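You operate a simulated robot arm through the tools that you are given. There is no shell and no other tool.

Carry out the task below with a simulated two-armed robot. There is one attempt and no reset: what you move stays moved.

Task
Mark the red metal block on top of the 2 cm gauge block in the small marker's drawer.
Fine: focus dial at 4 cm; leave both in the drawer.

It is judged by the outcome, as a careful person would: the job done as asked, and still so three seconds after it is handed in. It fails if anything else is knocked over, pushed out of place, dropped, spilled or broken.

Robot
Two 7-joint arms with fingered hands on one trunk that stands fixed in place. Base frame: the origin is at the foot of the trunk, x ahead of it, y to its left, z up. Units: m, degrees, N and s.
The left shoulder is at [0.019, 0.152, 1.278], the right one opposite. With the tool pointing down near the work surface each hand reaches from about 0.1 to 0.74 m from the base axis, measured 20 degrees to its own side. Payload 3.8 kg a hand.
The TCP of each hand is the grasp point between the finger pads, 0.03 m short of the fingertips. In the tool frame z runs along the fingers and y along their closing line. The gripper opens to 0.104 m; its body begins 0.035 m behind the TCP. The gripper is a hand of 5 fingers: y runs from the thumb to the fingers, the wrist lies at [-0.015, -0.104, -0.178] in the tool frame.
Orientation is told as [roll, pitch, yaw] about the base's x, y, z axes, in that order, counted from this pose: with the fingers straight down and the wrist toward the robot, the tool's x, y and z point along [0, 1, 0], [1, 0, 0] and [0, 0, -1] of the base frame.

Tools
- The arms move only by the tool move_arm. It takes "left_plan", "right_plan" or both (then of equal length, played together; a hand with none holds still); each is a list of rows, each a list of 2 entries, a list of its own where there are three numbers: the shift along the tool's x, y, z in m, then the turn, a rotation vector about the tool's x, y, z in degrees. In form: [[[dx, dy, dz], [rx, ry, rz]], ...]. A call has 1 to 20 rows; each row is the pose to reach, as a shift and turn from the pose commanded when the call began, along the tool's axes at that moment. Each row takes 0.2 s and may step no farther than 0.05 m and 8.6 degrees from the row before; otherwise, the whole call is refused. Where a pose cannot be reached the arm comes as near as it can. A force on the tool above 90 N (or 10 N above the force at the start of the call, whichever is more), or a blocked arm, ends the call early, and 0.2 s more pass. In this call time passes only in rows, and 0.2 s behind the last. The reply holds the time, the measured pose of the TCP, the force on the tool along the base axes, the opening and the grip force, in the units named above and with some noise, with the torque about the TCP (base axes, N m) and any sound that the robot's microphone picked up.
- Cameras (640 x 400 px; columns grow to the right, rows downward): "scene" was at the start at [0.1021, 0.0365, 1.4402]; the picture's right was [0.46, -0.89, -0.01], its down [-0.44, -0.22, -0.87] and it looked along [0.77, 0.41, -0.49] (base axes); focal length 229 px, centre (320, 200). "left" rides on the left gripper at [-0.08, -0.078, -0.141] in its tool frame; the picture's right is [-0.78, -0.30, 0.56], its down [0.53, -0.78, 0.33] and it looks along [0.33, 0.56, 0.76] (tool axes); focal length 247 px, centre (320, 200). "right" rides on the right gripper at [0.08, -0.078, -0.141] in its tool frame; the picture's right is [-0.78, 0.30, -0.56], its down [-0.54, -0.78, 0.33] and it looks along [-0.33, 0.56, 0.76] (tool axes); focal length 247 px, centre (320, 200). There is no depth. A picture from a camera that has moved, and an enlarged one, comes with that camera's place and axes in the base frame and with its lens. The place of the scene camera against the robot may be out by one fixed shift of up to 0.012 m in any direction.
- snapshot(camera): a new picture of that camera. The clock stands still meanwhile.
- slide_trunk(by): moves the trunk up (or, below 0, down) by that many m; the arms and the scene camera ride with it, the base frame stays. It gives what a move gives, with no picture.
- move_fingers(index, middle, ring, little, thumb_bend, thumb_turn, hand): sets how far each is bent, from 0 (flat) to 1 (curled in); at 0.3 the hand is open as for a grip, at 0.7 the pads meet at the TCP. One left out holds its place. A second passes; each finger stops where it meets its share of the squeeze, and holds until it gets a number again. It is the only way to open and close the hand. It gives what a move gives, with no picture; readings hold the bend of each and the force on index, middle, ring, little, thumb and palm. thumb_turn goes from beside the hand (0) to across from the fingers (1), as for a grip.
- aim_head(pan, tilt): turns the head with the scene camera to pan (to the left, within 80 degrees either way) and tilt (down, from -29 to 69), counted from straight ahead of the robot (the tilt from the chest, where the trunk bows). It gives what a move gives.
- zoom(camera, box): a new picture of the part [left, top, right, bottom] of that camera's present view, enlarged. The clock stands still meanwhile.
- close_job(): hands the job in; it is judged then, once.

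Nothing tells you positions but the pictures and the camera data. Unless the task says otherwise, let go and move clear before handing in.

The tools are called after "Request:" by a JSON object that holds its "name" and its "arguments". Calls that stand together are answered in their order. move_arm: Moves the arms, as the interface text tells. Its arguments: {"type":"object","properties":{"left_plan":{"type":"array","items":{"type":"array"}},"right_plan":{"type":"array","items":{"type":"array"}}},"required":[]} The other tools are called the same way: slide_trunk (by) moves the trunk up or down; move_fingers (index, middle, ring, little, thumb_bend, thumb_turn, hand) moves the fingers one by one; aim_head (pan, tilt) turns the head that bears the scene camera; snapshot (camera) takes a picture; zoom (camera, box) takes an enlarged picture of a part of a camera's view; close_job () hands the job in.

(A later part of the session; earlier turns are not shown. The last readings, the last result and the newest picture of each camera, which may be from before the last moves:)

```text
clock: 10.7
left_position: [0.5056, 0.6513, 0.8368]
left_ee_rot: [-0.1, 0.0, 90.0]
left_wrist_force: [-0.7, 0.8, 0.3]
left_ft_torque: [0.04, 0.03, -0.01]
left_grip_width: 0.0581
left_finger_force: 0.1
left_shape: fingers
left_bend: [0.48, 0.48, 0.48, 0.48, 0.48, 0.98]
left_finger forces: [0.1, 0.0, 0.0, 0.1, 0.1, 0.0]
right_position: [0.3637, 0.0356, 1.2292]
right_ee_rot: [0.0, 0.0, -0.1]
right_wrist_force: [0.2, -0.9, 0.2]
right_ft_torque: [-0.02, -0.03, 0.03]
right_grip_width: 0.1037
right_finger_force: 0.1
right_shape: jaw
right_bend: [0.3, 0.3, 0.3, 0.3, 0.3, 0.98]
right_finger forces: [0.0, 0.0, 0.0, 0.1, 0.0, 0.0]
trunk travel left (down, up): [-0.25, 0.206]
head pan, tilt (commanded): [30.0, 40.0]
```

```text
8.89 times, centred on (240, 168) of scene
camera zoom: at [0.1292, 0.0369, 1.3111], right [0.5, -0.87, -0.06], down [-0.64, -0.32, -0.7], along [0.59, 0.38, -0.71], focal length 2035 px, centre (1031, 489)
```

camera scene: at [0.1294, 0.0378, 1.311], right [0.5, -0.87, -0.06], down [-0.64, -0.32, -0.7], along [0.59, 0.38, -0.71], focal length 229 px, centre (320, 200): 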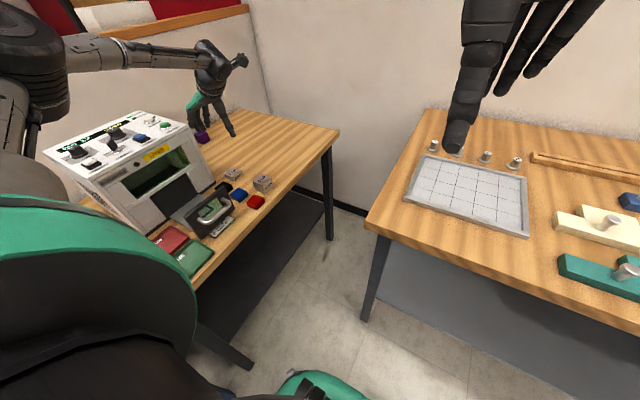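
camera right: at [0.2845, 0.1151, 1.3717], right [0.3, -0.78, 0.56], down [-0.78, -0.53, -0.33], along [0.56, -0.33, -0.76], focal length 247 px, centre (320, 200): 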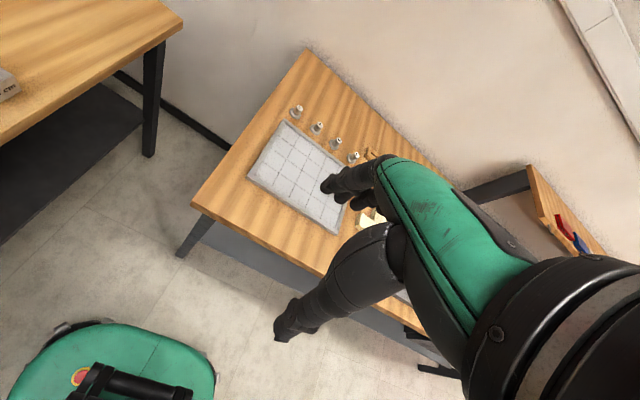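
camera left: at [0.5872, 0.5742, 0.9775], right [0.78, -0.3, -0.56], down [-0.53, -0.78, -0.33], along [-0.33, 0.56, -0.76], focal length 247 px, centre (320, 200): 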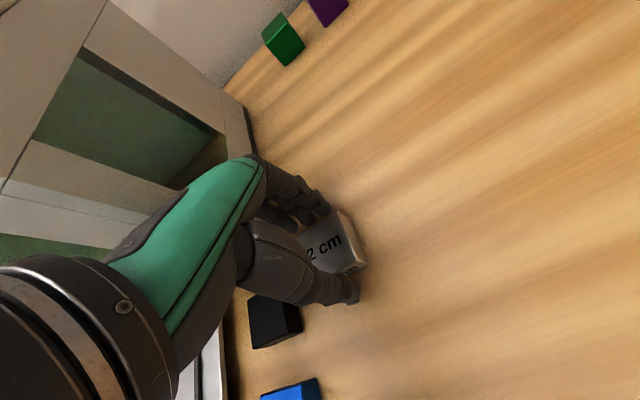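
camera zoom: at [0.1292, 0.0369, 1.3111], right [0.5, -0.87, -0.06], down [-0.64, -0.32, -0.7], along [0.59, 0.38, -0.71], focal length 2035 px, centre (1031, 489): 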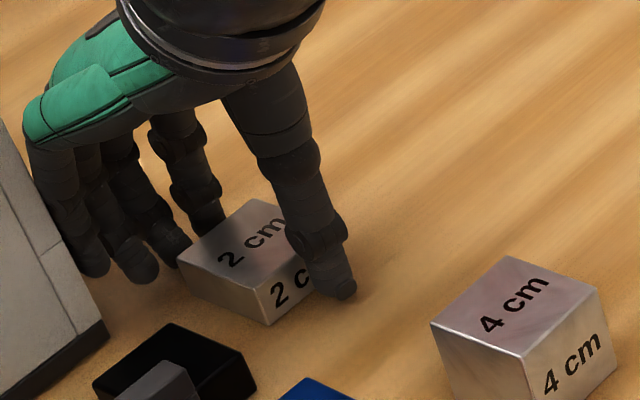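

The index and middle fingers sit behind the gauge and the thumb in front. I close just index, middle and thumb onto it, leaving ring and little where they are.

Request:
{"name": "move_fingers", "arguments": {"hand": "left", "index": 0.6, "middle": 0.6, "thumb_bend": 0.6}}

Request:
{"name": "zoom", "arguments": {"camera": "left", "box": [240, 150, 400, 330]}}

Request:
{"name": "zoom", "arguments": {"camera": "scene", "box": [215, 145, 265, 190]}}

```text
clock: 11.7
left_position: [0.5057, 0.6508, 0.8368]
left_ee_rot: [0.0, 0.1, 90.0]
left_wrist_force: [0.3, 0.3, -0.6]
left_ft_torque: [0.04, 0.02, -0.02]
left_grip_width: 0.04
left_finger_force: 6.0
left_shape: fingers
left_bend: [0.56, 0.57, 0.48, 0.48, 0.54, 0.97]
left_finger forces: [2.9, 2.8, 0.1, 0.1, 5.4, 0.1]
right_position: [0.3626, 0.0358, 1.23]
right_ee_rot: [0.0, 0.0, -0.1]
right_wrist_force: [0.1, -0.6, 0.6]
right_ft_torque: [-0.02, -0.03, -0.04]
right_grip_width: 0.1035
right_finger_force: 0.1
right_shape: jaw
right_bend: [0.3, 0.3, 0.3, 0.3, 0.3, 0.98]
right_finger forces: [0.0, 0.1, 0.0, 0.0, 0.1, 0.0]
trunk travel left (down, up): [-0.25, 0.206]
head pan, tilt (commanded): [30.0, 40.0]
```

```text
2.22 times, centred on (320, 240) of left
camera zoom: at [0.5871, 0.5742, 0.9775], right [0.78, -0.3, -0.56], down [-0.53, -0.78, -0.33], along [-0.33, 0.56, -0.76], focal length 549 px, centre (320, 111)
```

zoom: 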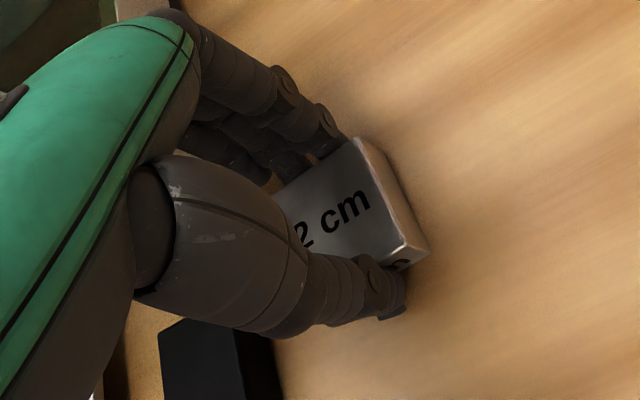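

```text
8.89 times, centred on (240, 168) of scene
camera zoom: at [0.1291, 0.0369, 1.3111], right [0.5, -0.87, -0.06], down [-0.64, -0.32, -0.7], along [0.59, 0.38, -0.71], focal length 2035 px, centre (1031, 489)
```

zoom: 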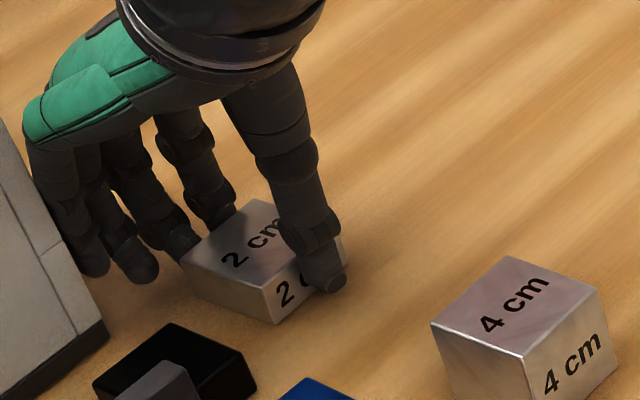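

Request:
{"name": "move_arm", "arguments": {"left_plan": [[[0, 0, -0.006], [0, 0, 0]], [[0, 0, -0.015], [0, 0, 0]], [[0, 0, -0.027], [0, 0, 0]], [[0, 0, -0.04], [0, 0, 0]]]}}

Request:
{"name": "zoom", "arguments": {"camera": "left", "box": [240, 150, 400, 330]}}

Request:
{"name": "zoom", "arguments": {"camera": "scene", "box": [190, 110, 270, 200]}}

```text
clock: 12.7
left_position: [0.5068, 0.6513, 0.877]
left_ee_rot: [-0.1, 0.0, 90.0]
left_wrist_force: [-0.7, 0.5, -0.6]
left_ft_torque: [-0.01, -0.02, 0.01]
left_grip_width: 0.0403
left_finger_force: 5.2
left_shape: fingers
left_bend: [0.56, 0.57, 0.48, 0.48, 0.54, 0.97]
left_finger forces: [2.9, 2.6, 0.0, 0.0, 5.4, 0.0]
right_position: [0.363, 0.0354, 1.2292]
right_ee_rot: [0.1, 0.0, -0.1]
right_wrist_force: [-0.5, 1.0, 1.0]
right_ft_torque: [0.01, -0.02, 0.0]
right_grip_width: 0.1036
right_finger_force: 0.2
right_shape: jaw
right_bend: [0.3, 0.3, 0.3, 0.3, 0.3, 0.98]
right_finger forces: [0.1, 0.0, 0.1, 0.0, 0.0, 0.0]
trunk travel left (down, up): [-0.25, 0.206]
head pan, tilt (commanded): [30.0, 40.0]
```

```text
2.22 times, centred on (320, 240) of left
camera zoom: at [0.5879, 0.5742, 1.0182], right [0.78, -0.3, -0.56], down [-0.53, -0.78, -0.33], along [-0.33, 0.56, -0.76], focal length 549 px, centre (320, 111)
```

zoom: 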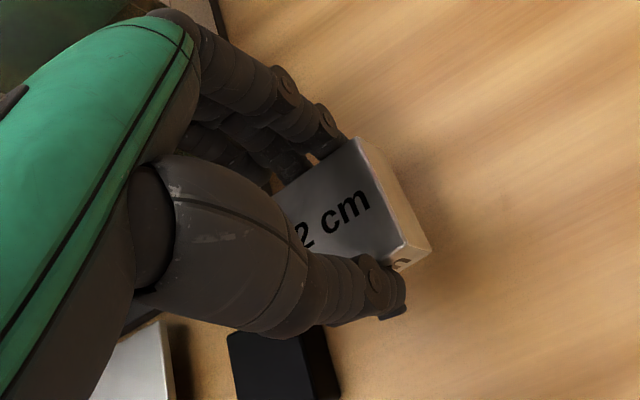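

```text
4.44 times, centred on (230, 155) of scene
camera zoom: at [0.1289, 0.0371, 1.3111], right [0.5, -0.87, -0.06], down [-0.64, -0.32, -0.7], along [0.59, 0.38, -0.71], focal length 1018 px, centre (720, 400)
```

zoom: 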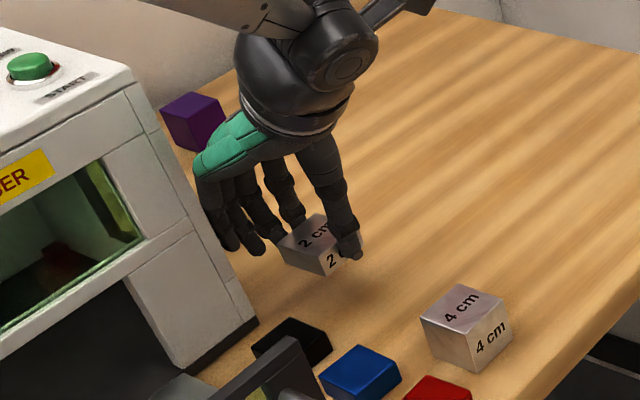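

The gauge is lifted level and centred on the grasp point. I raise it, move clear of the machine's corner, then across to above the drawer frame.

Request:
{"name": "move_arm", "arguments": {"left_plan": [[[0, -0.01, -0.03], [0, 0, 0]], [[0, -0.035, -0.053], [0, 0, 0]], [[0.008, -0.05, -0.058], [0, 0, 0]], [[0.04, -0.05, -0.058], [0, 0, 0]], [[0.08, -0.05, -0.058], [0, 0, 0]], [[0.12, -0.05, -0.058], [0, 0, 0]], [[0.155, -0.05, -0.058], [0, 0, 0]], [[0.176, -0.05, -0.058], [0, 0, 0]], [[0.186, -0.05, -0.058], [0, 0, 0]]]}}

Request:
{"name": "snapshot", "arguments": {"camera": "left"}}

Request:
{"name": "zoom", "arguments": {"camera": "scene", "box": [120, 120, 260, 250]}}

```text
clock: 14.7
left_position: [0.3202, 0.6011, 0.9359]
left_ee_rot: [0.0, 0.0, 90.0]
left_wrist_force: [0.3, 0.5, -1.2]
left_ft_torque: [0.0, 0.03, 0.01]
left_grip_width: 0.0397
left_finger_force: 4.7
left_shape: fingers
left_bend: [0.56, 0.57, 0.48, 0.48, 0.54, 0.97]
left_finger forces: [2.9, 2.3, 0.1, 0.1, 5.1, 0.0]
right_position: [0.3636, 0.0359, 1.2318]
right_ee_rot: [0.0, 0.0, -0.1]
right_wrist_force: [-0.9, 0.4, -0.3]
right_ft_torque: [-0.03, 0.02, -0.01]
right_grip_width: 0.1035
right_finger_force: 0.0
right_shape: jaw
right_bend: [0.3, 0.3, 0.3, 0.3, 0.3, 0.98]
right_finger forces: [0.1, 0.1, 0.1, 0.0, 0.1, 0.0]
trunk travel left (down, up): [-0.25, 0.206]
head pan, tilt (commanded): [30.0, 40.0]
```

```text
taken
camera left: at [0.4012, 0.5248, 1.076], right [0.78, -0.3, -0.56], down [-0.53, -0.78, -0.33], along [-0.33, 0.56, -0.76], focal length 247 px, centre (320, 200)
```

left: 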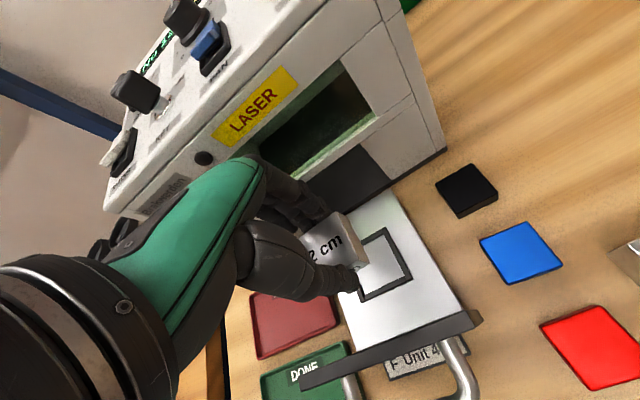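

```text
3.08 times, centred on (190, 185) of scene
camera zoom: at [0.129, 0.0372, 1.3111], right [0.5, -0.87, -0.06], down [-0.64, -0.32, -0.7], along [0.59, 0.38, -0.71], focal length 704 px, centre (720, 246)
```

zoom: 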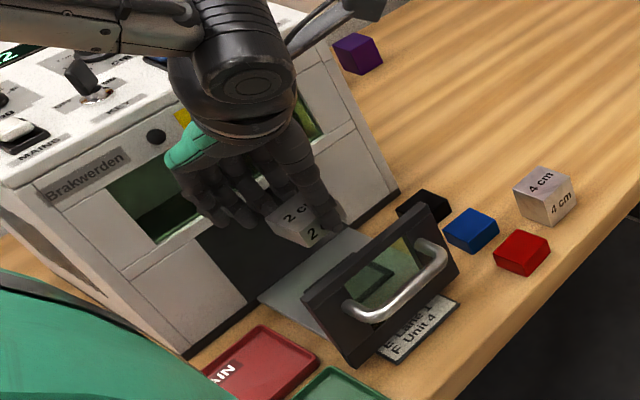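

Request:
{"name": "zoom", "arguments": {"camera": "left", "box": [290, 190, 450, 310]}}

```text
3.33 times, centred on (370, 250) of left
camera zoom: at [0.4012, 0.5248, 1.076], right [0.78, -0.3, -0.56], down [-0.53, -0.78, -0.33], along [-0.33, 0.56, -0.76], focal length 823 px, centre (153, 33)
```

zoom: 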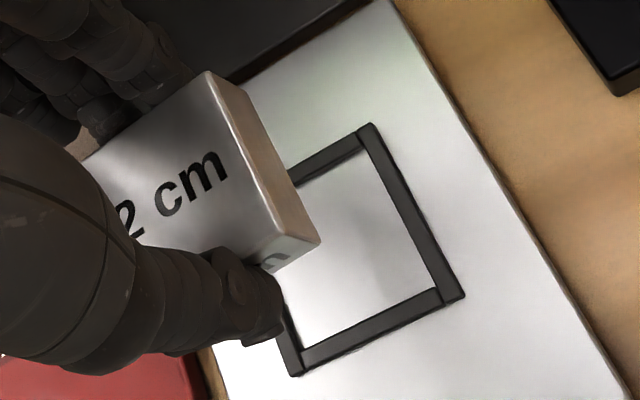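

Block and frame line up to about 1 mm. I lower to roughly 1 cm above the rails and check again.

Request:
{"name": "move_arm", "arguments": {"left_plan": [[[-0.0005, 0.0005, 0.025], [0, 0, 0]], [[-0.0005, 0.0005, 0.048], [0, 0, 0]], [[-0.0005, 0.0005, 0.065], [0, 0, 0]]]}}

Request:
{"name": "zoom", "arguments": {"camera": "left", "box": [260, 170, 420, 290]}}

Request:
{"name": "zoom", "arguments": {"camera": "scene", "box": [150, 160, 230, 240]}}

```text
clock: 15.5
left_position: [0.3212, 0.6009, 0.8711]
left_ee_rot: [0.1, 0.0, 90.0]
left_wrist_force: [0.2, 0.3, -1.2]
left_ft_torque: [-0.02, 0.01, -0.04]
left_grip_width: 0.0398
left_finger_force: 5.0
left_shape: fingers
left_bend: [0.56, 0.57, 0.48, 0.48, 0.54, 0.97]
left_finger forces: [2.7, 2.3, 0.0, 0.0, 5.0, 0.0]
right_position: [0.3628, 0.0353, 1.2312]
right_ee_rot: [0.0, 0.0, 0.0]
right_wrist_force: [0.0, -0.7, -0.4]
right_ft_torque: [-0.04, 0.01, 0.01]
right_grip_width: 0.1038
right_finger_force: 0.1
right_shape: jaw
right_bend: [0.3, 0.3, 0.3, 0.3, 0.3, 0.98]
right_finger forces: [0.0, 0.1, 0.1, 0.1, 0.1, 0.0]
trunk travel left (down, up): [-0.25, 0.206]
head pan, tilt (commanded): [30.0, 40.0]
```

```text
3.33 times, centred on (340, 230) of left
camera zoom: at [0.4021, 0.5245, 1.0113], right [0.78, -0.3, -0.56], down [-0.53, -0.78, -0.33], along [-0.33, 0.56, -0.76], focal length 823 px, centre (253, 100)
```

zoom: 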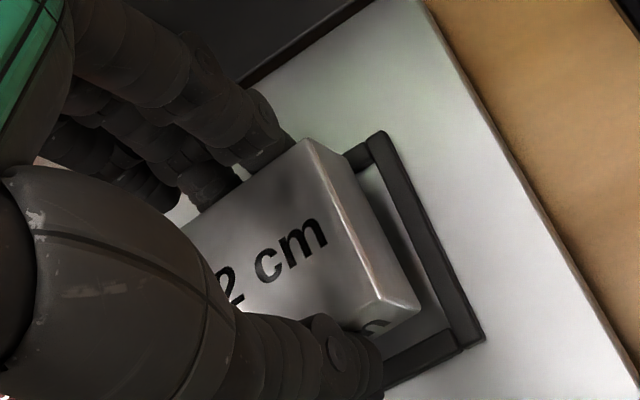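

```text
5.00 times, centred on (190, 200) of scene
camera zoom: at [0.1292, 0.0372, 1.3111], right [0.5, -0.87, -0.06], down [-0.64, -0.32, -0.7], along [0.59, 0.38, -0.71], focal length 1145 px, centre (970, 200)
```

zoom: 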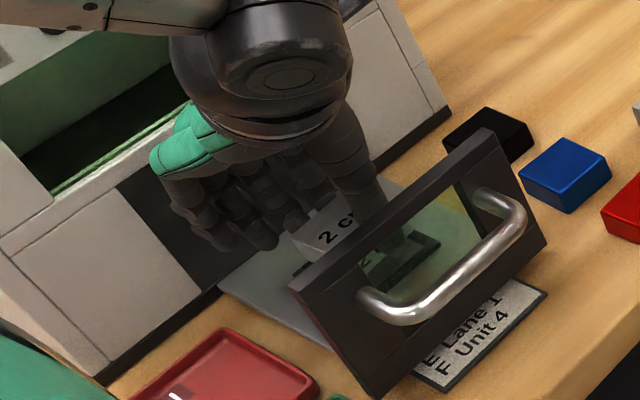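

Block is about 1 mm right and turned ~2° relative to the frame; I correct both while lowering to just inside the rails.

Request:
{"name": "move_arm", "arguments": {"left_plan": [[[0.0008, -0.0003, 0.0], [0, 0, 2]], [[0.0008, -0.0003, 0.006], [0, 0, 2]], [[0.0008, -0.0003, 0.011], [0, 0, 2]], [[0.0008, -0.0003, 0.0135], [0, 0, 2]]]}}

Request:
{"name": "zoom", "arguments": {"camera": "left", "box": [260, 170, 420, 290]}}

```text
clock: 16.5
left_position: [0.3213, 0.5999, 0.8586]
left_ee_rot: [-0.2, -0.1, 88.0]
left_wrist_force: [0.1, 1.1, 3.1]
left_ft_torque: [0.13, 0.03, -0.05]
left_grip_width: 0.0395
left_finger_force: 7.4
left_shape: fingers
left_bend: [0.56, 0.57, 0.48, 0.48, 0.54, 0.97]
left_finger forces: [2.8, 6.5, 0.0, 0.0, 5.4, 0.1]
right_position: [0.3619, 0.0337, 1.2312]
right_ee_rot: [0.0, 0.0, -0.1]
right_wrist_force: [-0.9, 0.7, -0.3]
right_ft_torque: [0.0, -0.01, 0.01]
right_grip_width: 0.1035
right_finger_force: 0.1
right_shape: jaw
right_bend: [0.3, 0.3, 0.3, 0.3, 0.3, 0.98]
right_finger forces: [0.0, 0.1, 0.0, 0.1, 0.0, 0.1]
trunk travel left (down, up): [-0.25, 0.206]
head pan, tilt (commanded): [30.0, 40.0]
```

```text
3.33 times, centred on (340, 230) of left
camera zoom: at [0.3986, 0.5215, 0.9982], right [0.77, -0.32, -0.56], down [-0.56, -0.76, -0.34], along [-0.31, 0.57, -0.76], focal length 823 px, centre (253, 100)
```

zoom: 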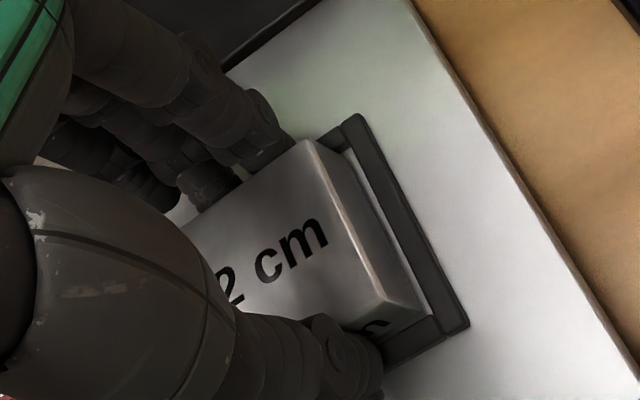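

Request:
{"name": "zoom", "arguments": {"camera": "left", "box": [315, 190, 385, 255]}}

Request:
{"name": "zoom", "arguments": {"camera": "scene", "box": [170, 190, 220, 230]}}

```text
6.15 times, centred on (350, 222) of left
camera zoom: at [0.3986, 0.5215, 0.9982], right [0.77, -0.32, -0.56], down [-0.56, -0.76, -0.34], along [-0.31, 0.57, -0.76], focal length 1520 px, centre (135, 62)
```

zoom: 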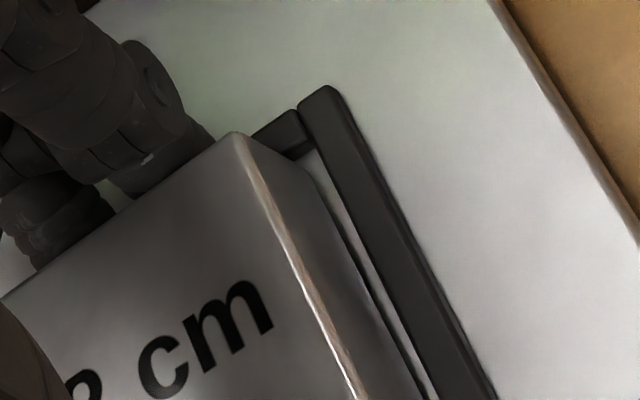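

```text
10.00 times, centred on (195, 210) of scene
camera zoom: at [0.1287, 0.0364, 1.3112], right [0.5, -0.87, -0.06], down [-0.64, -0.32, -0.7], along [0.59, 0.38, -0.71], focal length 2289 px, centre (1570, 100)
```

zoom: 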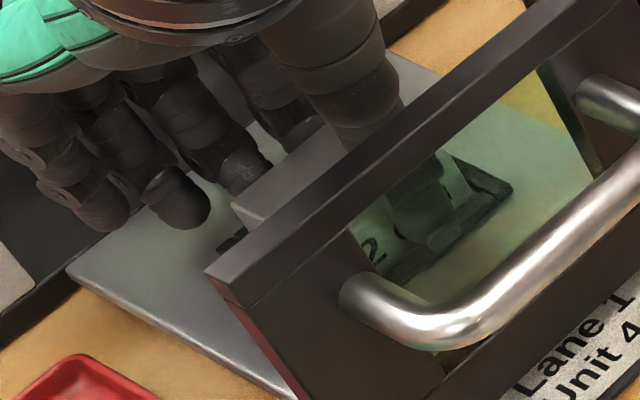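

The middle fingertip has touched the frame's far rail, with the gauge centred over the frame and only a few millimetres to sink. I'll ease up 1 mm, shift 1 mm toward the machine, and release gently.

Request:
{"name": "move_arm", "arguments": {"left_plan": [[[0, 0.0005, -0.001], [0, 0, 0]], [[0, 0.001, -0.001], [0, 0, 0]]]}}

Request:
{"name": "zoom", "arguments": {"camera": "left", "box": [260, 170, 420, 290]}}

```text
clock: 17.1
left_position: [0.3198, 0.6016, 0.8574]
left_ee_rot: [0.0, 0.0, 88.0]
left_wrist_force: [-0.3, 0.0, 0.8]
left_ft_torque: [0.05, 0.04, -0.03]
left_grip_width: 0.0398
left_finger_force: 6.6
left_shape: fingers
left_bend: [0.56, 0.57, 0.48, 0.48, 0.54, 0.97]
left_finger forces: [2.6, 5.1, 0.0, 0.0, 5.5, 0.1]
right_position: [0.3625, 0.0351, 1.2303]
right_ee_rot: [0.0, 0.0, -0.1]
right_wrist_force: [-0.5, 0.2, -0.2]
right_ft_torque: [0.01, -0.01, 0.02]
right_grip_width: 0.1037
right_finger_force: 0.0
right_shape: jaw
right_bend: [0.3, 0.3, 0.3, 0.3, 0.3, 0.98]
right_finger forces: [0.0, 0.0, 0.0, 0.1, 0.0, 0.1]
trunk travel left (down, up): [-0.25, 0.206]
head pan, tilt (commanded): [30.0, 40.0]
```

```text
3.33 times, centred on (340, 230) of left
camera zoom: at [0.3987, 0.5221, 0.9984], right [0.77, -0.32, -0.56], down [-0.56, -0.76, -0.33], along [-0.31, 0.57, -0.76], focal length 823 px, centre (253, 100)
```

zoom: 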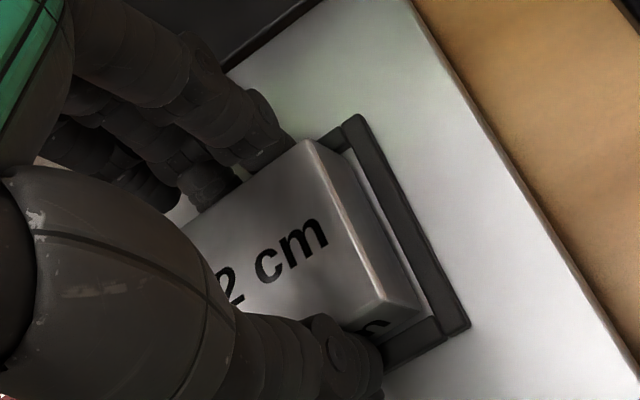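

Request:
{"name": "move_fingers", "arguments": {"hand": "left", "index": 0.47, "middle": 0.47, "thumb_bend": 0.45}}

Request:
{"name": "zoom", "arguments": {"camera": "left", "box": [260, 170, 420, 290]}}

Request:
{"name": "zoom", "arguments": {"camera": "scene", "box": [170, 190, 220, 230]}}

```text
clock: 18.1
left_position: [0.3208, 0.6022, 0.8566]
left_ee_rot: [0.0, 0.0, 88.0]
left_wrist_force: [-0.5, -0.4, 0.6]
left_ft_torque: [-0.01, 0.0, 0.03]
left_grip_width: 0.062
left_finger_force: 0.1
left_shape: fingers
left_bend: [0.47, 0.47, 0.48, 0.48, 0.45, 0.97]
left_finger forces: [0.1, 0.0, 0.0, 0.0, 0.0, 0.0]
right_position: [0.3627, 0.0363, 1.2307]
right_ee_rot: [0.1, 0.0, -0.2]
right_wrist_force: [-0.4, -0.2, 0.1]
right_ft_torque: [0.0, -0.03, 0.01]
right_grip_width: 0.1039
right_finger_force: 0.0
right_shape: jaw
right_bend: [0.3, 0.3, 0.3, 0.3, 0.3, 0.98]
right_finger forces: [0.0, 0.1, 0.1, 0.0, 0.0, 0.1]
trunk travel left (down, up): [-0.25, 0.206]
head pan, tilt (commanded): [30.0, 40.0]
```

```text
3.33 times, centred on (340, 230) of left
camera zoom: at [0.3988, 0.5224, 0.9983], right [0.77, -0.32, -0.56], down [-0.56, -0.76, -0.33], along [-0.31, 0.57, -0.76], focal length 823 px, centre (253, 100)
```

zoom: 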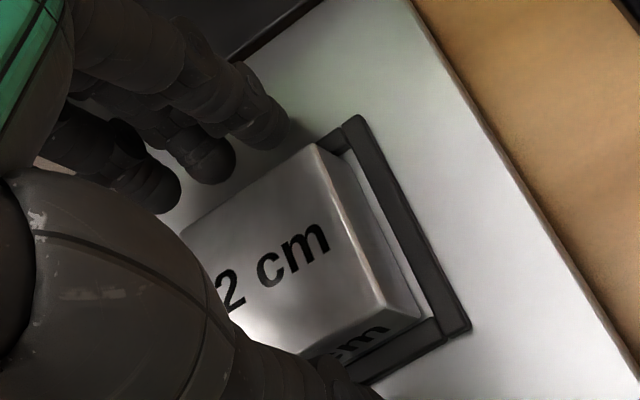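

```text
10.00 times, centred on (195, 210) of scene
camera zoom: at [0.129, 0.0369, 1.3111], right [0.5, -0.87, -0.06], down [-0.64, -0.32, -0.7], along [0.59, 0.38, -0.71], focal length 2289 px, centre (1570, 100)
```

zoom: 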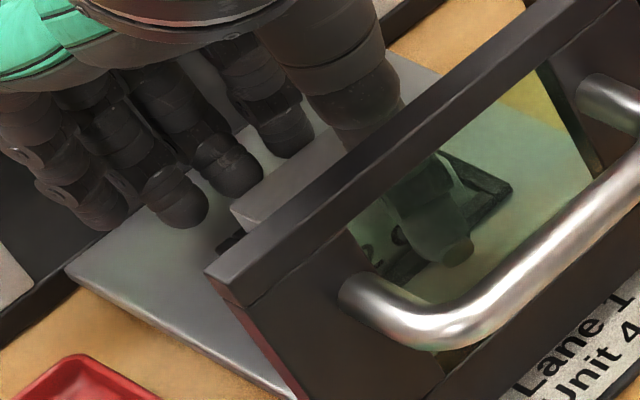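

The gauge is released and appears to sit inside the rails. I raise the hand straight up and look.

Request:
{"name": "move_arm", "arguments": {"left_plan": [[[0, 0, -0.02], [0, 0, 0]], [[0, 0, -0.05], [0, 0, 0]], [[0, 0, -0.085], [0, 0, 0]], [[0, 0, -0.12], [0, 0, 0]]]}}

Request:
{"name": "snapshot", "arguments": {"camera": "left"}}

Request:
{"name": "zoom", "arguments": {"camera": "left", "box": [300, 190, 460, 310]}}

Request:
{"name": "zoom", "arguments": {"camera": "scene", "box": [150, 170, 250, 240]}}

```text
clock: 19.1
left_position: [0.3199, 0.6008, 0.9777]
left_ee_rot: [-0.1, 0.0, 88.0]
left_wrist_force: [-0.4, -1.1, -0.6]
left_ft_torque: [0.02, 0.0, 0.0]
left_grip_width: 0.062
left_finger_force: 0.1
left_shape: fingers
left_bend: [0.47, 0.47, 0.48, 0.48, 0.45, 0.97]
left_finger forces: [0.1, 0.1, 0.0, 0.0, 0.1, 0.0]
right_position: [0.3625, 0.0337, 1.2305]
right_ee_rot: [0.0, 0.0, -0.1]
right_wrist_force: [-0.5, 0.0, 0.4]
right_ft_torque: [0.0, -0.01, 0.02]
right_grip_width: 0.1036
right_finger_force: 0.2
right_shape: jaw
right_bend: [0.3, 0.3, 0.3, 0.3, 0.3, 0.98]
right_finger forces: [0.0, 0.1, 0.0, 0.0, 0.0, 0.0]
trunk travel left (down, up): [-0.25, 0.206]
head pan, tilt (commanded): [30.0, 40.0]
```

```text
taken
camera left: at [0.3984, 0.5213, 1.119], right [0.77, -0.32, -0.56], down [-0.56, -0.76, -0.33], along [-0.31, 0.57, -0.76], focal length 247 px, centre (320, 200)
```

left: 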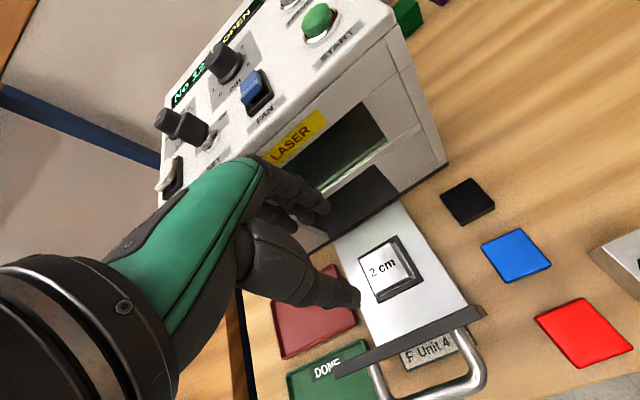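

```text
3.33 times, centred on (380, 250) of left
camera zoom: at [0.3984, 0.5213, 1.119], right [0.77, -0.32, -0.56], down [-0.56, -0.76, -0.33], along [-0.31, 0.57, -0.76], focal length 823 px, centre (120, 33)
```

zoom: 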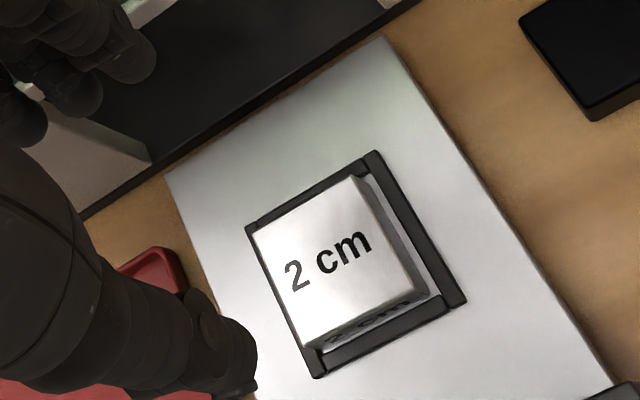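

```text
5.71 times, centred on (200, 205) of scene
camera zoom: at [0.1285, 0.0363, 1.3112], right [0.5, -0.87, -0.06], down [-0.64, -0.32, -0.7], along [0.59, 0.38, -0.71], focal length 1308 px, centre (1006, 171)
```

zoom: 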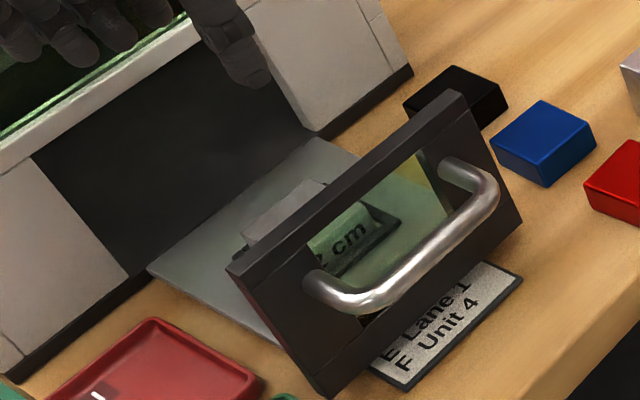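

The gauge sits squarely inside the frame. Next the red block: the drawer front stands close on its left, so I'll curl the ring and little fingers away and move over the red block, pinching with thumb, index and middle only.

Request:
{"name": "move_fingers", "arguments": {"hand": "left", "ring": 1.0, "little": 1.0}}

Request:
{"name": "move_arm", "arguments": {"left_plan": [[[-0.02, -0.015, -0.015], [0, 0, -1]], [[-0.05, -0.04, -0.022], [0, 0, -2]], [[-0.08, -0.065, -0.022], [0, 0, -3]], [[-0.11, -0.09, -0.022], [0, 0, -4]], [[-0.1305, -0.1103, -0.022], [0, 0, -4.7]]]}}

Request:
{"name": "snapshot", "arguments": {"camera": "left"}}

Request:
{"name": "zoom", "arguments": {"camera": "scene", "box": [150, 60, 290, 230]}}

```text
clock: 20.1
left_position: [0.3203, 0.6016, 0.9777]
left_ee_rot: [0.1, 0.0, 88.0]
left_wrist_force: [0.6, 0.0, -0.2]
left_ft_torque: [0.02, -0.02, -0.06]
left_grip_width: 0.0622
left_finger_force: 0.1
left_shape: fingers
left_bend: [0.47, 0.47, 1.0, 1.0, 0.45, 0.97]
left_finger forces: [0.0, 0.1, 0.0, 0.0, 0.0, 0.1]
right_position: [0.3632, 0.035, 1.2298]
right_ee_rot: [0.0, -0.1, -0.1]
right_wrist_force: [-0.4, -0.2, 0.0]
right_ft_torque: [-0.02, 0.02, 0.02]
right_grip_width: 0.1038
right_finger_force: 0.0
right_shape: jaw
right_bend: [0.3, 0.3, 0.3, 0.3, 0.3, 0.98]
right_finger forces: [0.0, 0.1, 0.1, 0.0, 0.0, 0.1]
trunk travel left (down, up): [-0.25, 0.206]
head pan, tilt (commanded): [30.0, 40.0]
```

```text
clock: 21.3
left_position: [0.4475, 0.4867, 0.9993]
left_ee_rot: [0.0, -0.1, 92.9]
left_wrist_force: [-0.9, -0.3, -0.1]
left_ft_torque: [0.03, 0.03, 0.02]
left_grip_width: 0.0622
left_finger_force: 0.1
left_shape: fingers
left_bend: [0.47, 0.47, 1.0, 1.0, 0.45, 0.97]
left_finger forces: [0.0, 0.0, 0.1, 0.1, 0.1, 0.1]
right_position: [0.363, 0.0339, 1.2299]
right_ee_rot: [0.1, 0.1, -0.1]
right_wrist_force: [0.0, -0.5, -0.2]
right_ft_torque: [0.01, 0.0, -0.01]
right_grip_width: 0.1038
right_finger_force: 0.0
right_shape: jaw
right_bend: [0.3, 0.3, 0.3, 0.3, 0.3, 0.98]
right_finger forces: [0.0, 0.0, 0.0, 0.0, 0.0, 0.0]
trunk travel left (down, up): [-0.25, 0.206]
head pan, tilt (commanded): [30.0, 40.0]
```

```text
taken
camera left: at [0.5321, 0.413, 1.1402], right [0.79, -0.26, -0.56], down [-0.5, -0.8, -0.33], along [-0.36, 0.54, -0.76], focal length 247 px, centre (320, 200)
```

left: 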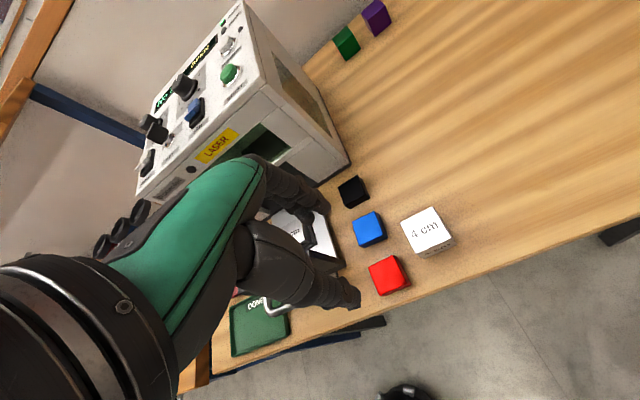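

```text
2.35 times, centred on (220, 145) of scene
camera zoom: at [0.1295, 0.0358, 1.3111], right [0.5, -0.87, -0.06], down [-0.64, -0.32, -0.7], along [0.59, 0.38, -0.71], focal length 539 px, centre (555, 329)
```

zoom: 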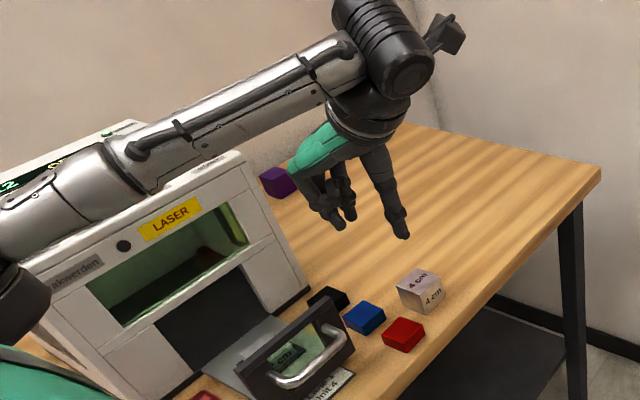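

Request:
{"name": "zoom", "arguments": {"camera": "left", "box": [340, 200, 470, 320]}}

Request:
{"name": "zoom", "arguments": {"camera": "left", "box": [230, 150, 370, 340]}}

Request:
{"name": "zoom", "arguments": {"camera": "scene", "box": [205, 80, 265, 140]}}

```text
3.33 times, centred on (405, 260) of left
camera zoom: at [0.5321, 0.413, 1.1402], right [0.79, -0.26, -0.56], down [-0.5, -0.8, -0.33], along [-0.36, 0.54, -0.76], focal length 823 px, centre (37, 0)
```

zoom: 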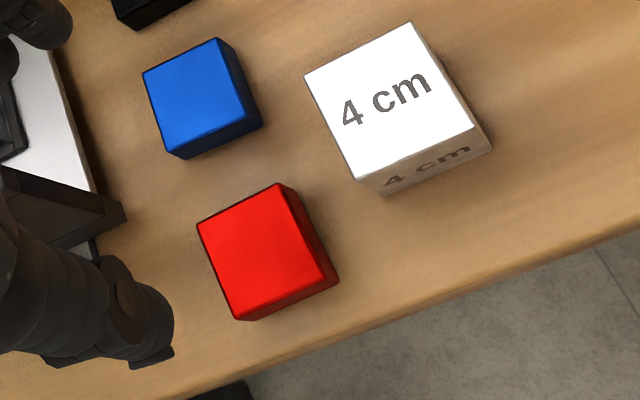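

```text
2.11 times, centred on (300, 245) of left
camera zoom: at [0.5321, 0.413, 1.1402], right [0.79, -0.26, -0.56], down [-0.5, -0.8, -0.33], along [-0.36, 0.54, -0.76], focal length 520 px, centre (362, 105)
```

zoom: 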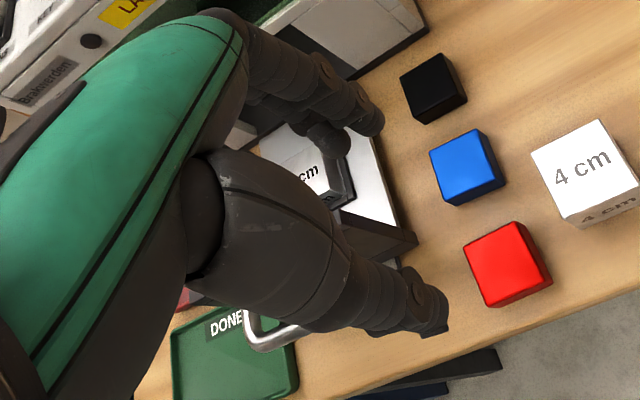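

```text
6.67 times, centred on (235, 110) of scene
camera zoom: at [0.1295, 0.0358, 1.3111], right [0.5, -0.87, -0.06], down [-0.64, -0.32, -0.7], along [0.59, 0.38, -0.71], focal length 1526 px, centre (887, 800)
```

zoom: 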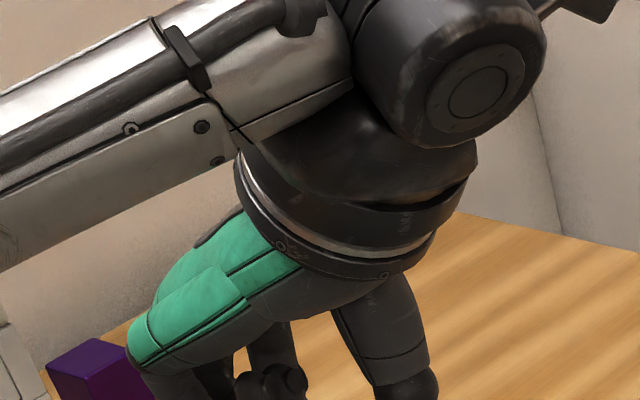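

Red block is at (0.436, 0.485), nearly square to the axes. I narrow the pinch so the fingers fit between red and blue, then tilt the hand 18° about its closing line so the curled fingers stay clear of the drawer front.

Request:
{"name": "move_fingers", "arguments": {"hand": "left", "index": 0.51, "middle": 0.51, "thumb_bend": 0.46}}

Request:
{"name": "move_arm", "arguments": {"left_plan": [[[0, 0, 0], [0, 6, 0.5]], [[0, -0.001, 0], [0, 12, 1]], [[0, -0.0015, 0], [0, 18, 1.5]], [[0, -0.0015, 0.04], [0, 18, 1.5]], [[0, -0.0015, 0.07], [0, 18, 1.5]]]}}

Request:
{"name": "snapshot", "arguments": {"camera": "left"}}

Request:
{"name": "zoom", "arguments": {"camera": "scene", "box": [180, 90, 290, 230]}}

```text
clock: 22.3
left_position: [0.4467, 0.4869, 0.9983]
left_ee_rot: [0.0, 0.0, 92.8]
left_wrist_force: [0.5, -0.1, 0.9]
left_ft_torque: [-0.03, -0.02, -0.03]
left_grip_width: 0.0566
left_finger_force: 0.0
left_shape: fingers
left_bend: [0.51, 0.51, 1.0, 1.0, 0.46, 0.97]
left_finger forces: [0.1, 0.0, 0.0, 0.1, 0.0, 0.1]
right_position: [0.363, 0.0359, 1.2303]
right_ee_rot: [-0.1, 0.0, -0.1]
right_wrist_force: [0.5, -0.6, 0.3]
right_ft_torque: [0.03, 0.01, 0.03]
right_grip_width: 0.1036
right_finger_force: 0.0
right_shape: jaw
right_bend: [0.3, 0.3, 0.3, 0.3, 0.3, 0.98]
right_finger forces: [0.1, 0.0, 0.0, 0.0, 0.1, 0.0]
trunk travel left (down, up): [-0.25, 0.206]
head pan, tilt (commanded): [30.0, 40.0]
```

```text
clock: 23.5
left_position: [0.4475, 0.4865, 0.9289]
left_ee_rot: [18.0, 0.2, 91.2]
left_wrist_force: [1.0, 0.2, -0.6]
left_ft_torque: [-0.01, 0.02, 0.0]
left_grip_width: 0.0565
left_finger_force: 0.0
left_shape: fingers
left_bend: [0.51, 0.51, 1.0, 1.0, 0.46, 0.97]
left_finger forces: [0.0, 0.0, 0.0, 0.0, 0.0, 0.1]
right_position: [0.3639, 0.0362, 1.2303]
right_ee_rot: [0.0, 0.0, 0.0]
right_wrist_force: [0.6, -0.5, 0.4]
right_ft_torque: [-0.01, 0.01, 0.01]
right_grip_width: 0.1036
right_finger_force: 0.2
right_shape: jaw
right_bend: [0.3, 0.3, 0.3, 0.3, 0.3, 0.98]
right_finger forces: [0.1, 0.0, 0.1, 0.0, 0.0, 0.1]
trunk travel left (down, up): [-0.25, 0.206]
head pan, tilt (commanded): [30.0, 40.0]
```

```text
taken
camera left: at [0.5698, 0.4122, 1.0388], right [0.57, -0.29, -0.77], down [-0.59, -0.79, -0.15], along [-0.56, 0.54, -0.62], focal length 247 px, centre (320, 200)
```

left: 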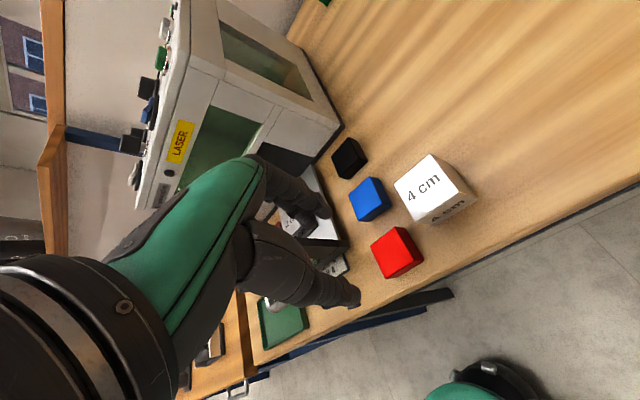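

```text
2.86 times, centred on (235, 160) of scene
camera zoom: at [0.1294, 0.0373, 1.311], right [0.5, -0.87, -0.06], down [-0.64, -0.32, -0.7], along [0.59, 0.38, -0.71], focal length 654 px, centre (563, 314)
```

zoom: 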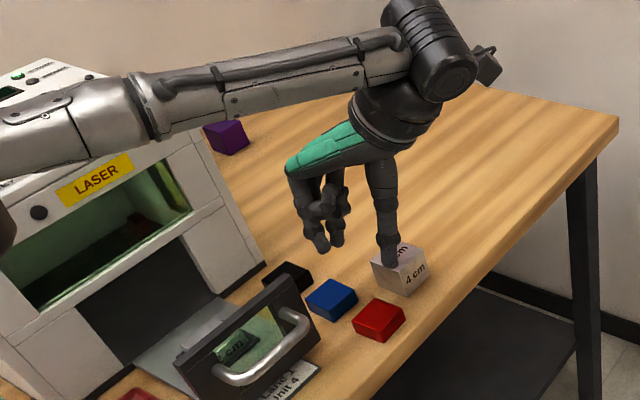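

Request:
{"name": "zoom", "arguments": {"camera": "left", "box": [300, 170, 430, 320]}}

```text
2.67 times, centred on (365, 245) of left
camera zoom: at [0.5698, 0.4122, 1.0388], right [0.57, -0.29, -0.77], down [-0.59, -0.79, -0.15], along [-0.56, 0.54, -0.62], focal length 659 px, centre (200, 80)
```

zoom: 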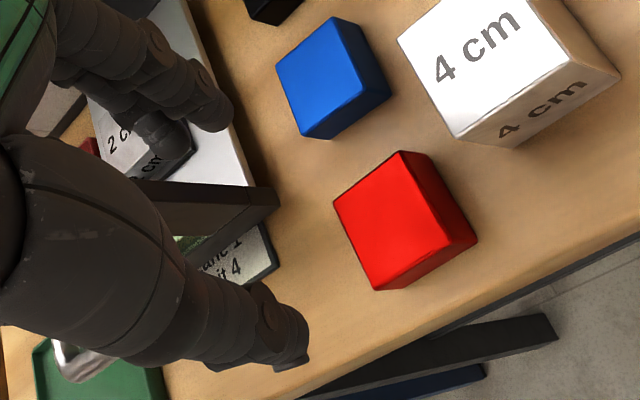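

Request:
{"name": "move_arm", "arguments": {"left_plan": [[[-0.0093, 0, 0.0285], [0, 0, 0]], [[-0.0155, 0, 0.0476], [0, 0, 0]], [[-0.0192, 0, 0.059], [0, 0, 0]]]}}

Request:
{"name": "zoom", "arguments": {"camera": "left", "box": [260, 160, 420, 320]}}

Request:
{"name": "zoom", "arguments": {"camera": "scene", "box": [200, 140, 280, 220]}}

```text
clock: 24.3
left_position: [0.4478, 0.4859, 0.8688]
left_ee_rot: [18.1, 0.2, 91.1]
left_wrist_force: [-0.4, 1.1, 0.2]
left_ft_torque: [0.02, 0.02, 0.02]
left_grip_width: 0.0564
left_finger_force: 0.0
left_shape: fingers
left_bend: [0.51, 0.51, 1.0, 1.0, 0.46, 0.97]
left_finger forces: [0.0, 0.0, 0.1, 0.0, 0.1, 0.0]
right_position: [0.3623, 0.0355, 1.2303]
right_ee_rot: [0.0, 0.0, 0.0]
right_wrist_force: [0.4, -0.3, 0.8]
right_ft_torque: [0.02, 0.02, 0.0]
right_grip_width: 0.1036
right_finger_force: 0.0
right_shape: jaw
right_bend: [0.3, 0.3, 0.3, 0.3, 0.3, 0.98]
right_finger forces: [0.0, 0.0, 0.1, 0.0, 0.0, 0.0]
trunk travel left (down, up): [-0.25, 0.206]
head pan, tilt (commanded): [30.0, 40.0]
```

```text
2.50 times, centred on (340, 240) of left
camera zoom: at [0.5701, 0.4116, 0.9772], right [0.57, -0.29, -0.77], down [-0.59, -0.79, -0.15], along [-0.56, 0.54, -0.62], focal length 617 px, centre (270, 100)
```

zoom: 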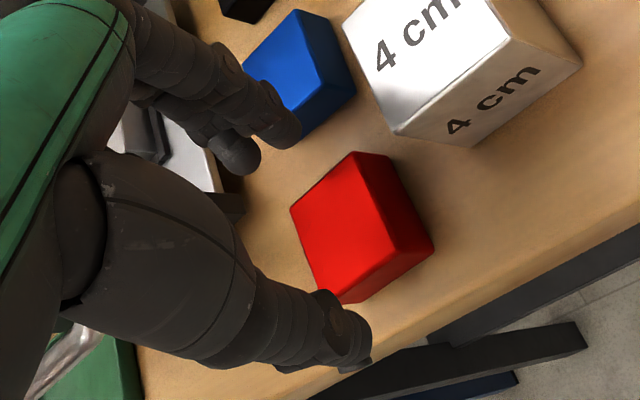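

```text
5.00 times, centred on (240, 180) of scene
camera zoom: at [0.129, 0.0368, 1.3111], right [0.5, -0.87, -0.06], down [-0.64, -0.32, -0.7], along [0.59, 0.38, -0.71], focal length 1145 px, centre (720, 300)
```

zoom: 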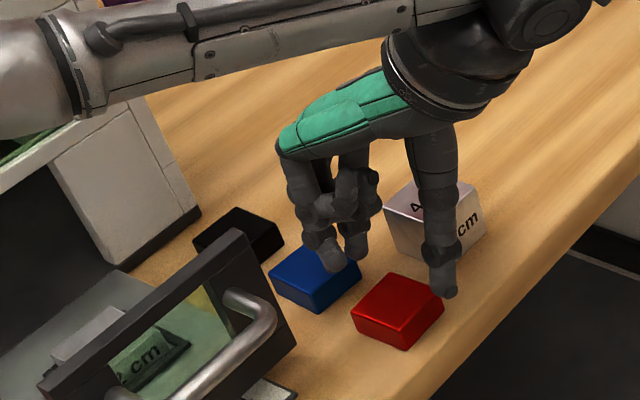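

Request:
{"name": "move_arm", "arguments": {"left_plan": [[[-0.004, 0, 0.0125], [0, 0, 0]], [[-0.0065, 0, 0.0195], [0, 0, 0]], [[-0.0077, 0, 0.0236], [0, 0, 0]]]}}

Request:
{"name": "zoom", "arguments": {"camera": "left", "box": [260, 160, 420, 320]}}

Request:
{"name": "zoom", "arguments": {"camera": "scene", "box": [220, 160, 270, 210]}}

```text
clock: 25.1
left_position: [0.4471, 0.4858, 0.8442]
left_ee_rot: [18.0, 0.3, 91.2]
left_wrist_force: [0.0, -0.4, -0.8]
left_ft_torque: [-0.03, -0.02, 0.0]
left_grip_width: 0.0561
left_finger_force: 0.1
left_shape: fingers
left_bend: [0.51, 0.51, 1.0, 1.0, 0.46, 0.97]
left_finger forces: [0.0, 0.1, 0.1, 0.0, 0.1, 0.1]
right_position: [0.3627, 0.0368, 1.2317]
right_ee_rot: [0.0, 0.0, -0.1]
right_wrist_force: [-0.3, -0.4, -0.3]
right_ft_torque: [0.0, 0.04, 0.03]
right_grip_width: 0.1036
right_finger_force: 0.1
right_shape: jaw
right_bend: [0.3, 0.3, 0.3, 0.3, 0.3, 0.98]
right_finger forces: [0.1, 0.0, 0.0, 0.0, 0.0, 0.0]
trunk travel left (down, up): [-0.25, 0.206]
head pan, tilt (commanded): [30.0, 40.0]
```

```text
2.50 times, centred on (340, 240) of left
camera zoom: at [0.57, 0.412, 0.9525], right [0.57, -0.29, -0.77], down [-0.59, -0.79, -0.15], along [-0.56, 0.54, -0.62], focal length 617 px, centre (270, 100)
```

zoom: 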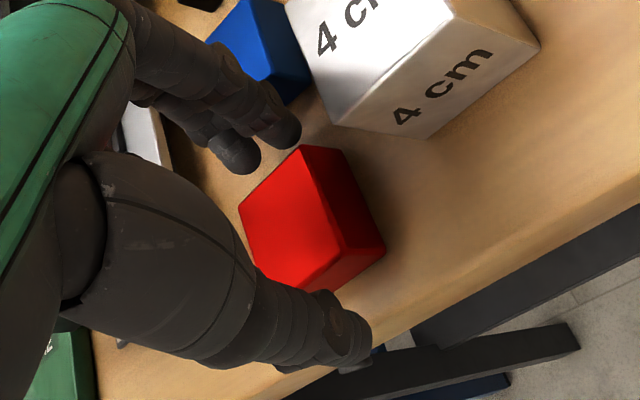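

```text
8.00 times, centred on (245, 185) of scene
camera zoom: at [0.1291, 0.037, 1.3111], right [0.5, -0.87, -0.06], down [-0.64, -0.32, -0.7], along [0.59, 0.38, -0.71], focal length 1832 px, centre (920, 320)
```

zoom: 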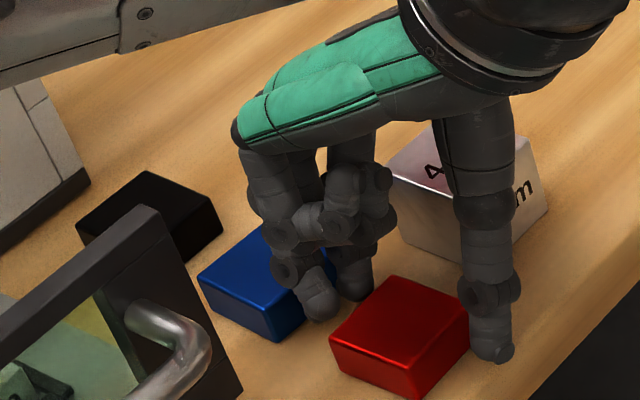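

Fingers and thumb straddle the red block cleanly. Closing the pinch.

Request:
{"name": "move_fingers", "arguments": {"hand": "left", "index": 0.62, "middle": 0.62, "thumb_bend": 0.62}}

Request:
{"name": "zoom", "arguments": {"camera": "left", "box": [260, 160, 420, 320]}}

Request:
{"name": "zoom", "arguments": {"camera": "scene", "box": [220, 160, 270, 210]}}

```text
clock: 26.1
left_position: [0.4482, 0.4854, 0.8439]
left_ee_rot: [18.0, 0.2, 91.2]
left_wrist_force: [-0.2, 0.4, 0.6]
left_ft_torque: [0.03, 0.0, 0.01]
left_grip_width: 0.036
left_finger_force: 5.8
left_shape: fingers
left_bend: [0.58, 0.6, 1.0, 1.0, 0.56, 0.97]
left_finger forces: [3.0, 2.7, 0.0, 0.0, 5.5, 0.0]
right_position: [0.3625, 0.0358, 1.229]
right_ee_rot: [0.0, 0.0, -0.1]
right_wrist_force: [-0.4, 0.2, -0.2]
right_ft_torque: [0.02, 0.0, -0.02]
right_grip_width: 0.1037
right_finger_force: 0.0
right_shape: jaw
right_bend: [0.3, 0.3, 0.3, 0.3, 0.3, 0.98]
right_finger forces: [0.0, 0.0, 0.0, 0.1, 0.0, 0.1]
trunk travel left (down, up): [-0.25, 0.206]
head pan, tilt (commanded): [30.0, 40.0]
```

```text
2.50 times, centred on (340, 240) of left
camera zoom: at [0.57, 0.4117, 0.9524], right [0.57, -0.29, -0.77], down [-0.59, -0.79, -0.15], along [-0.56, 0.54, -0.62], focal length 617 px, centre (270, 100)
```

zoom: 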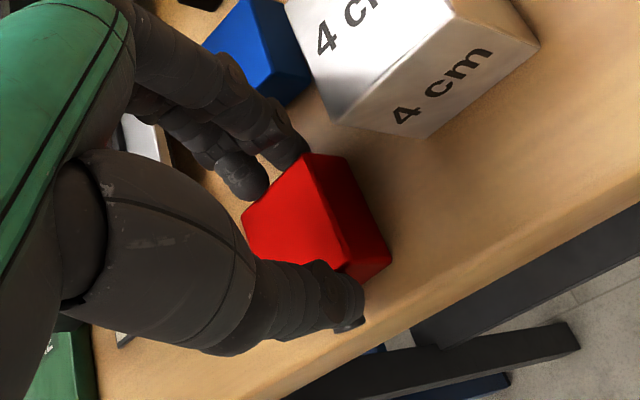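

```text
8.00 times, centred on (245, 185) of scene
camera zoom: at [0.1291, 0.0369, 1.3111], right [0.5, -0.87, -0.06], down [-0.64, -0.32, -0.7], along [0.59, 0.38, -0.71], focal length 1832 px, centre (920, 320)
```

zoom: 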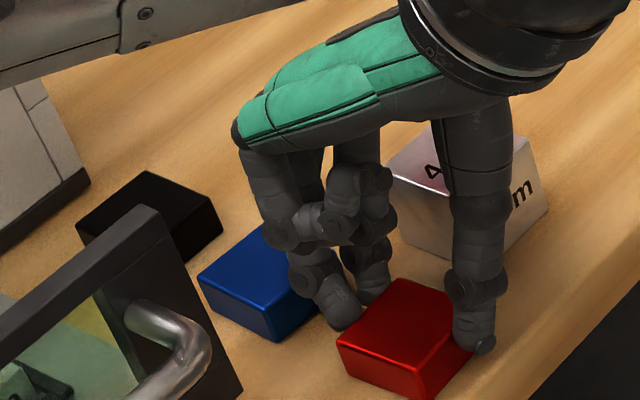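

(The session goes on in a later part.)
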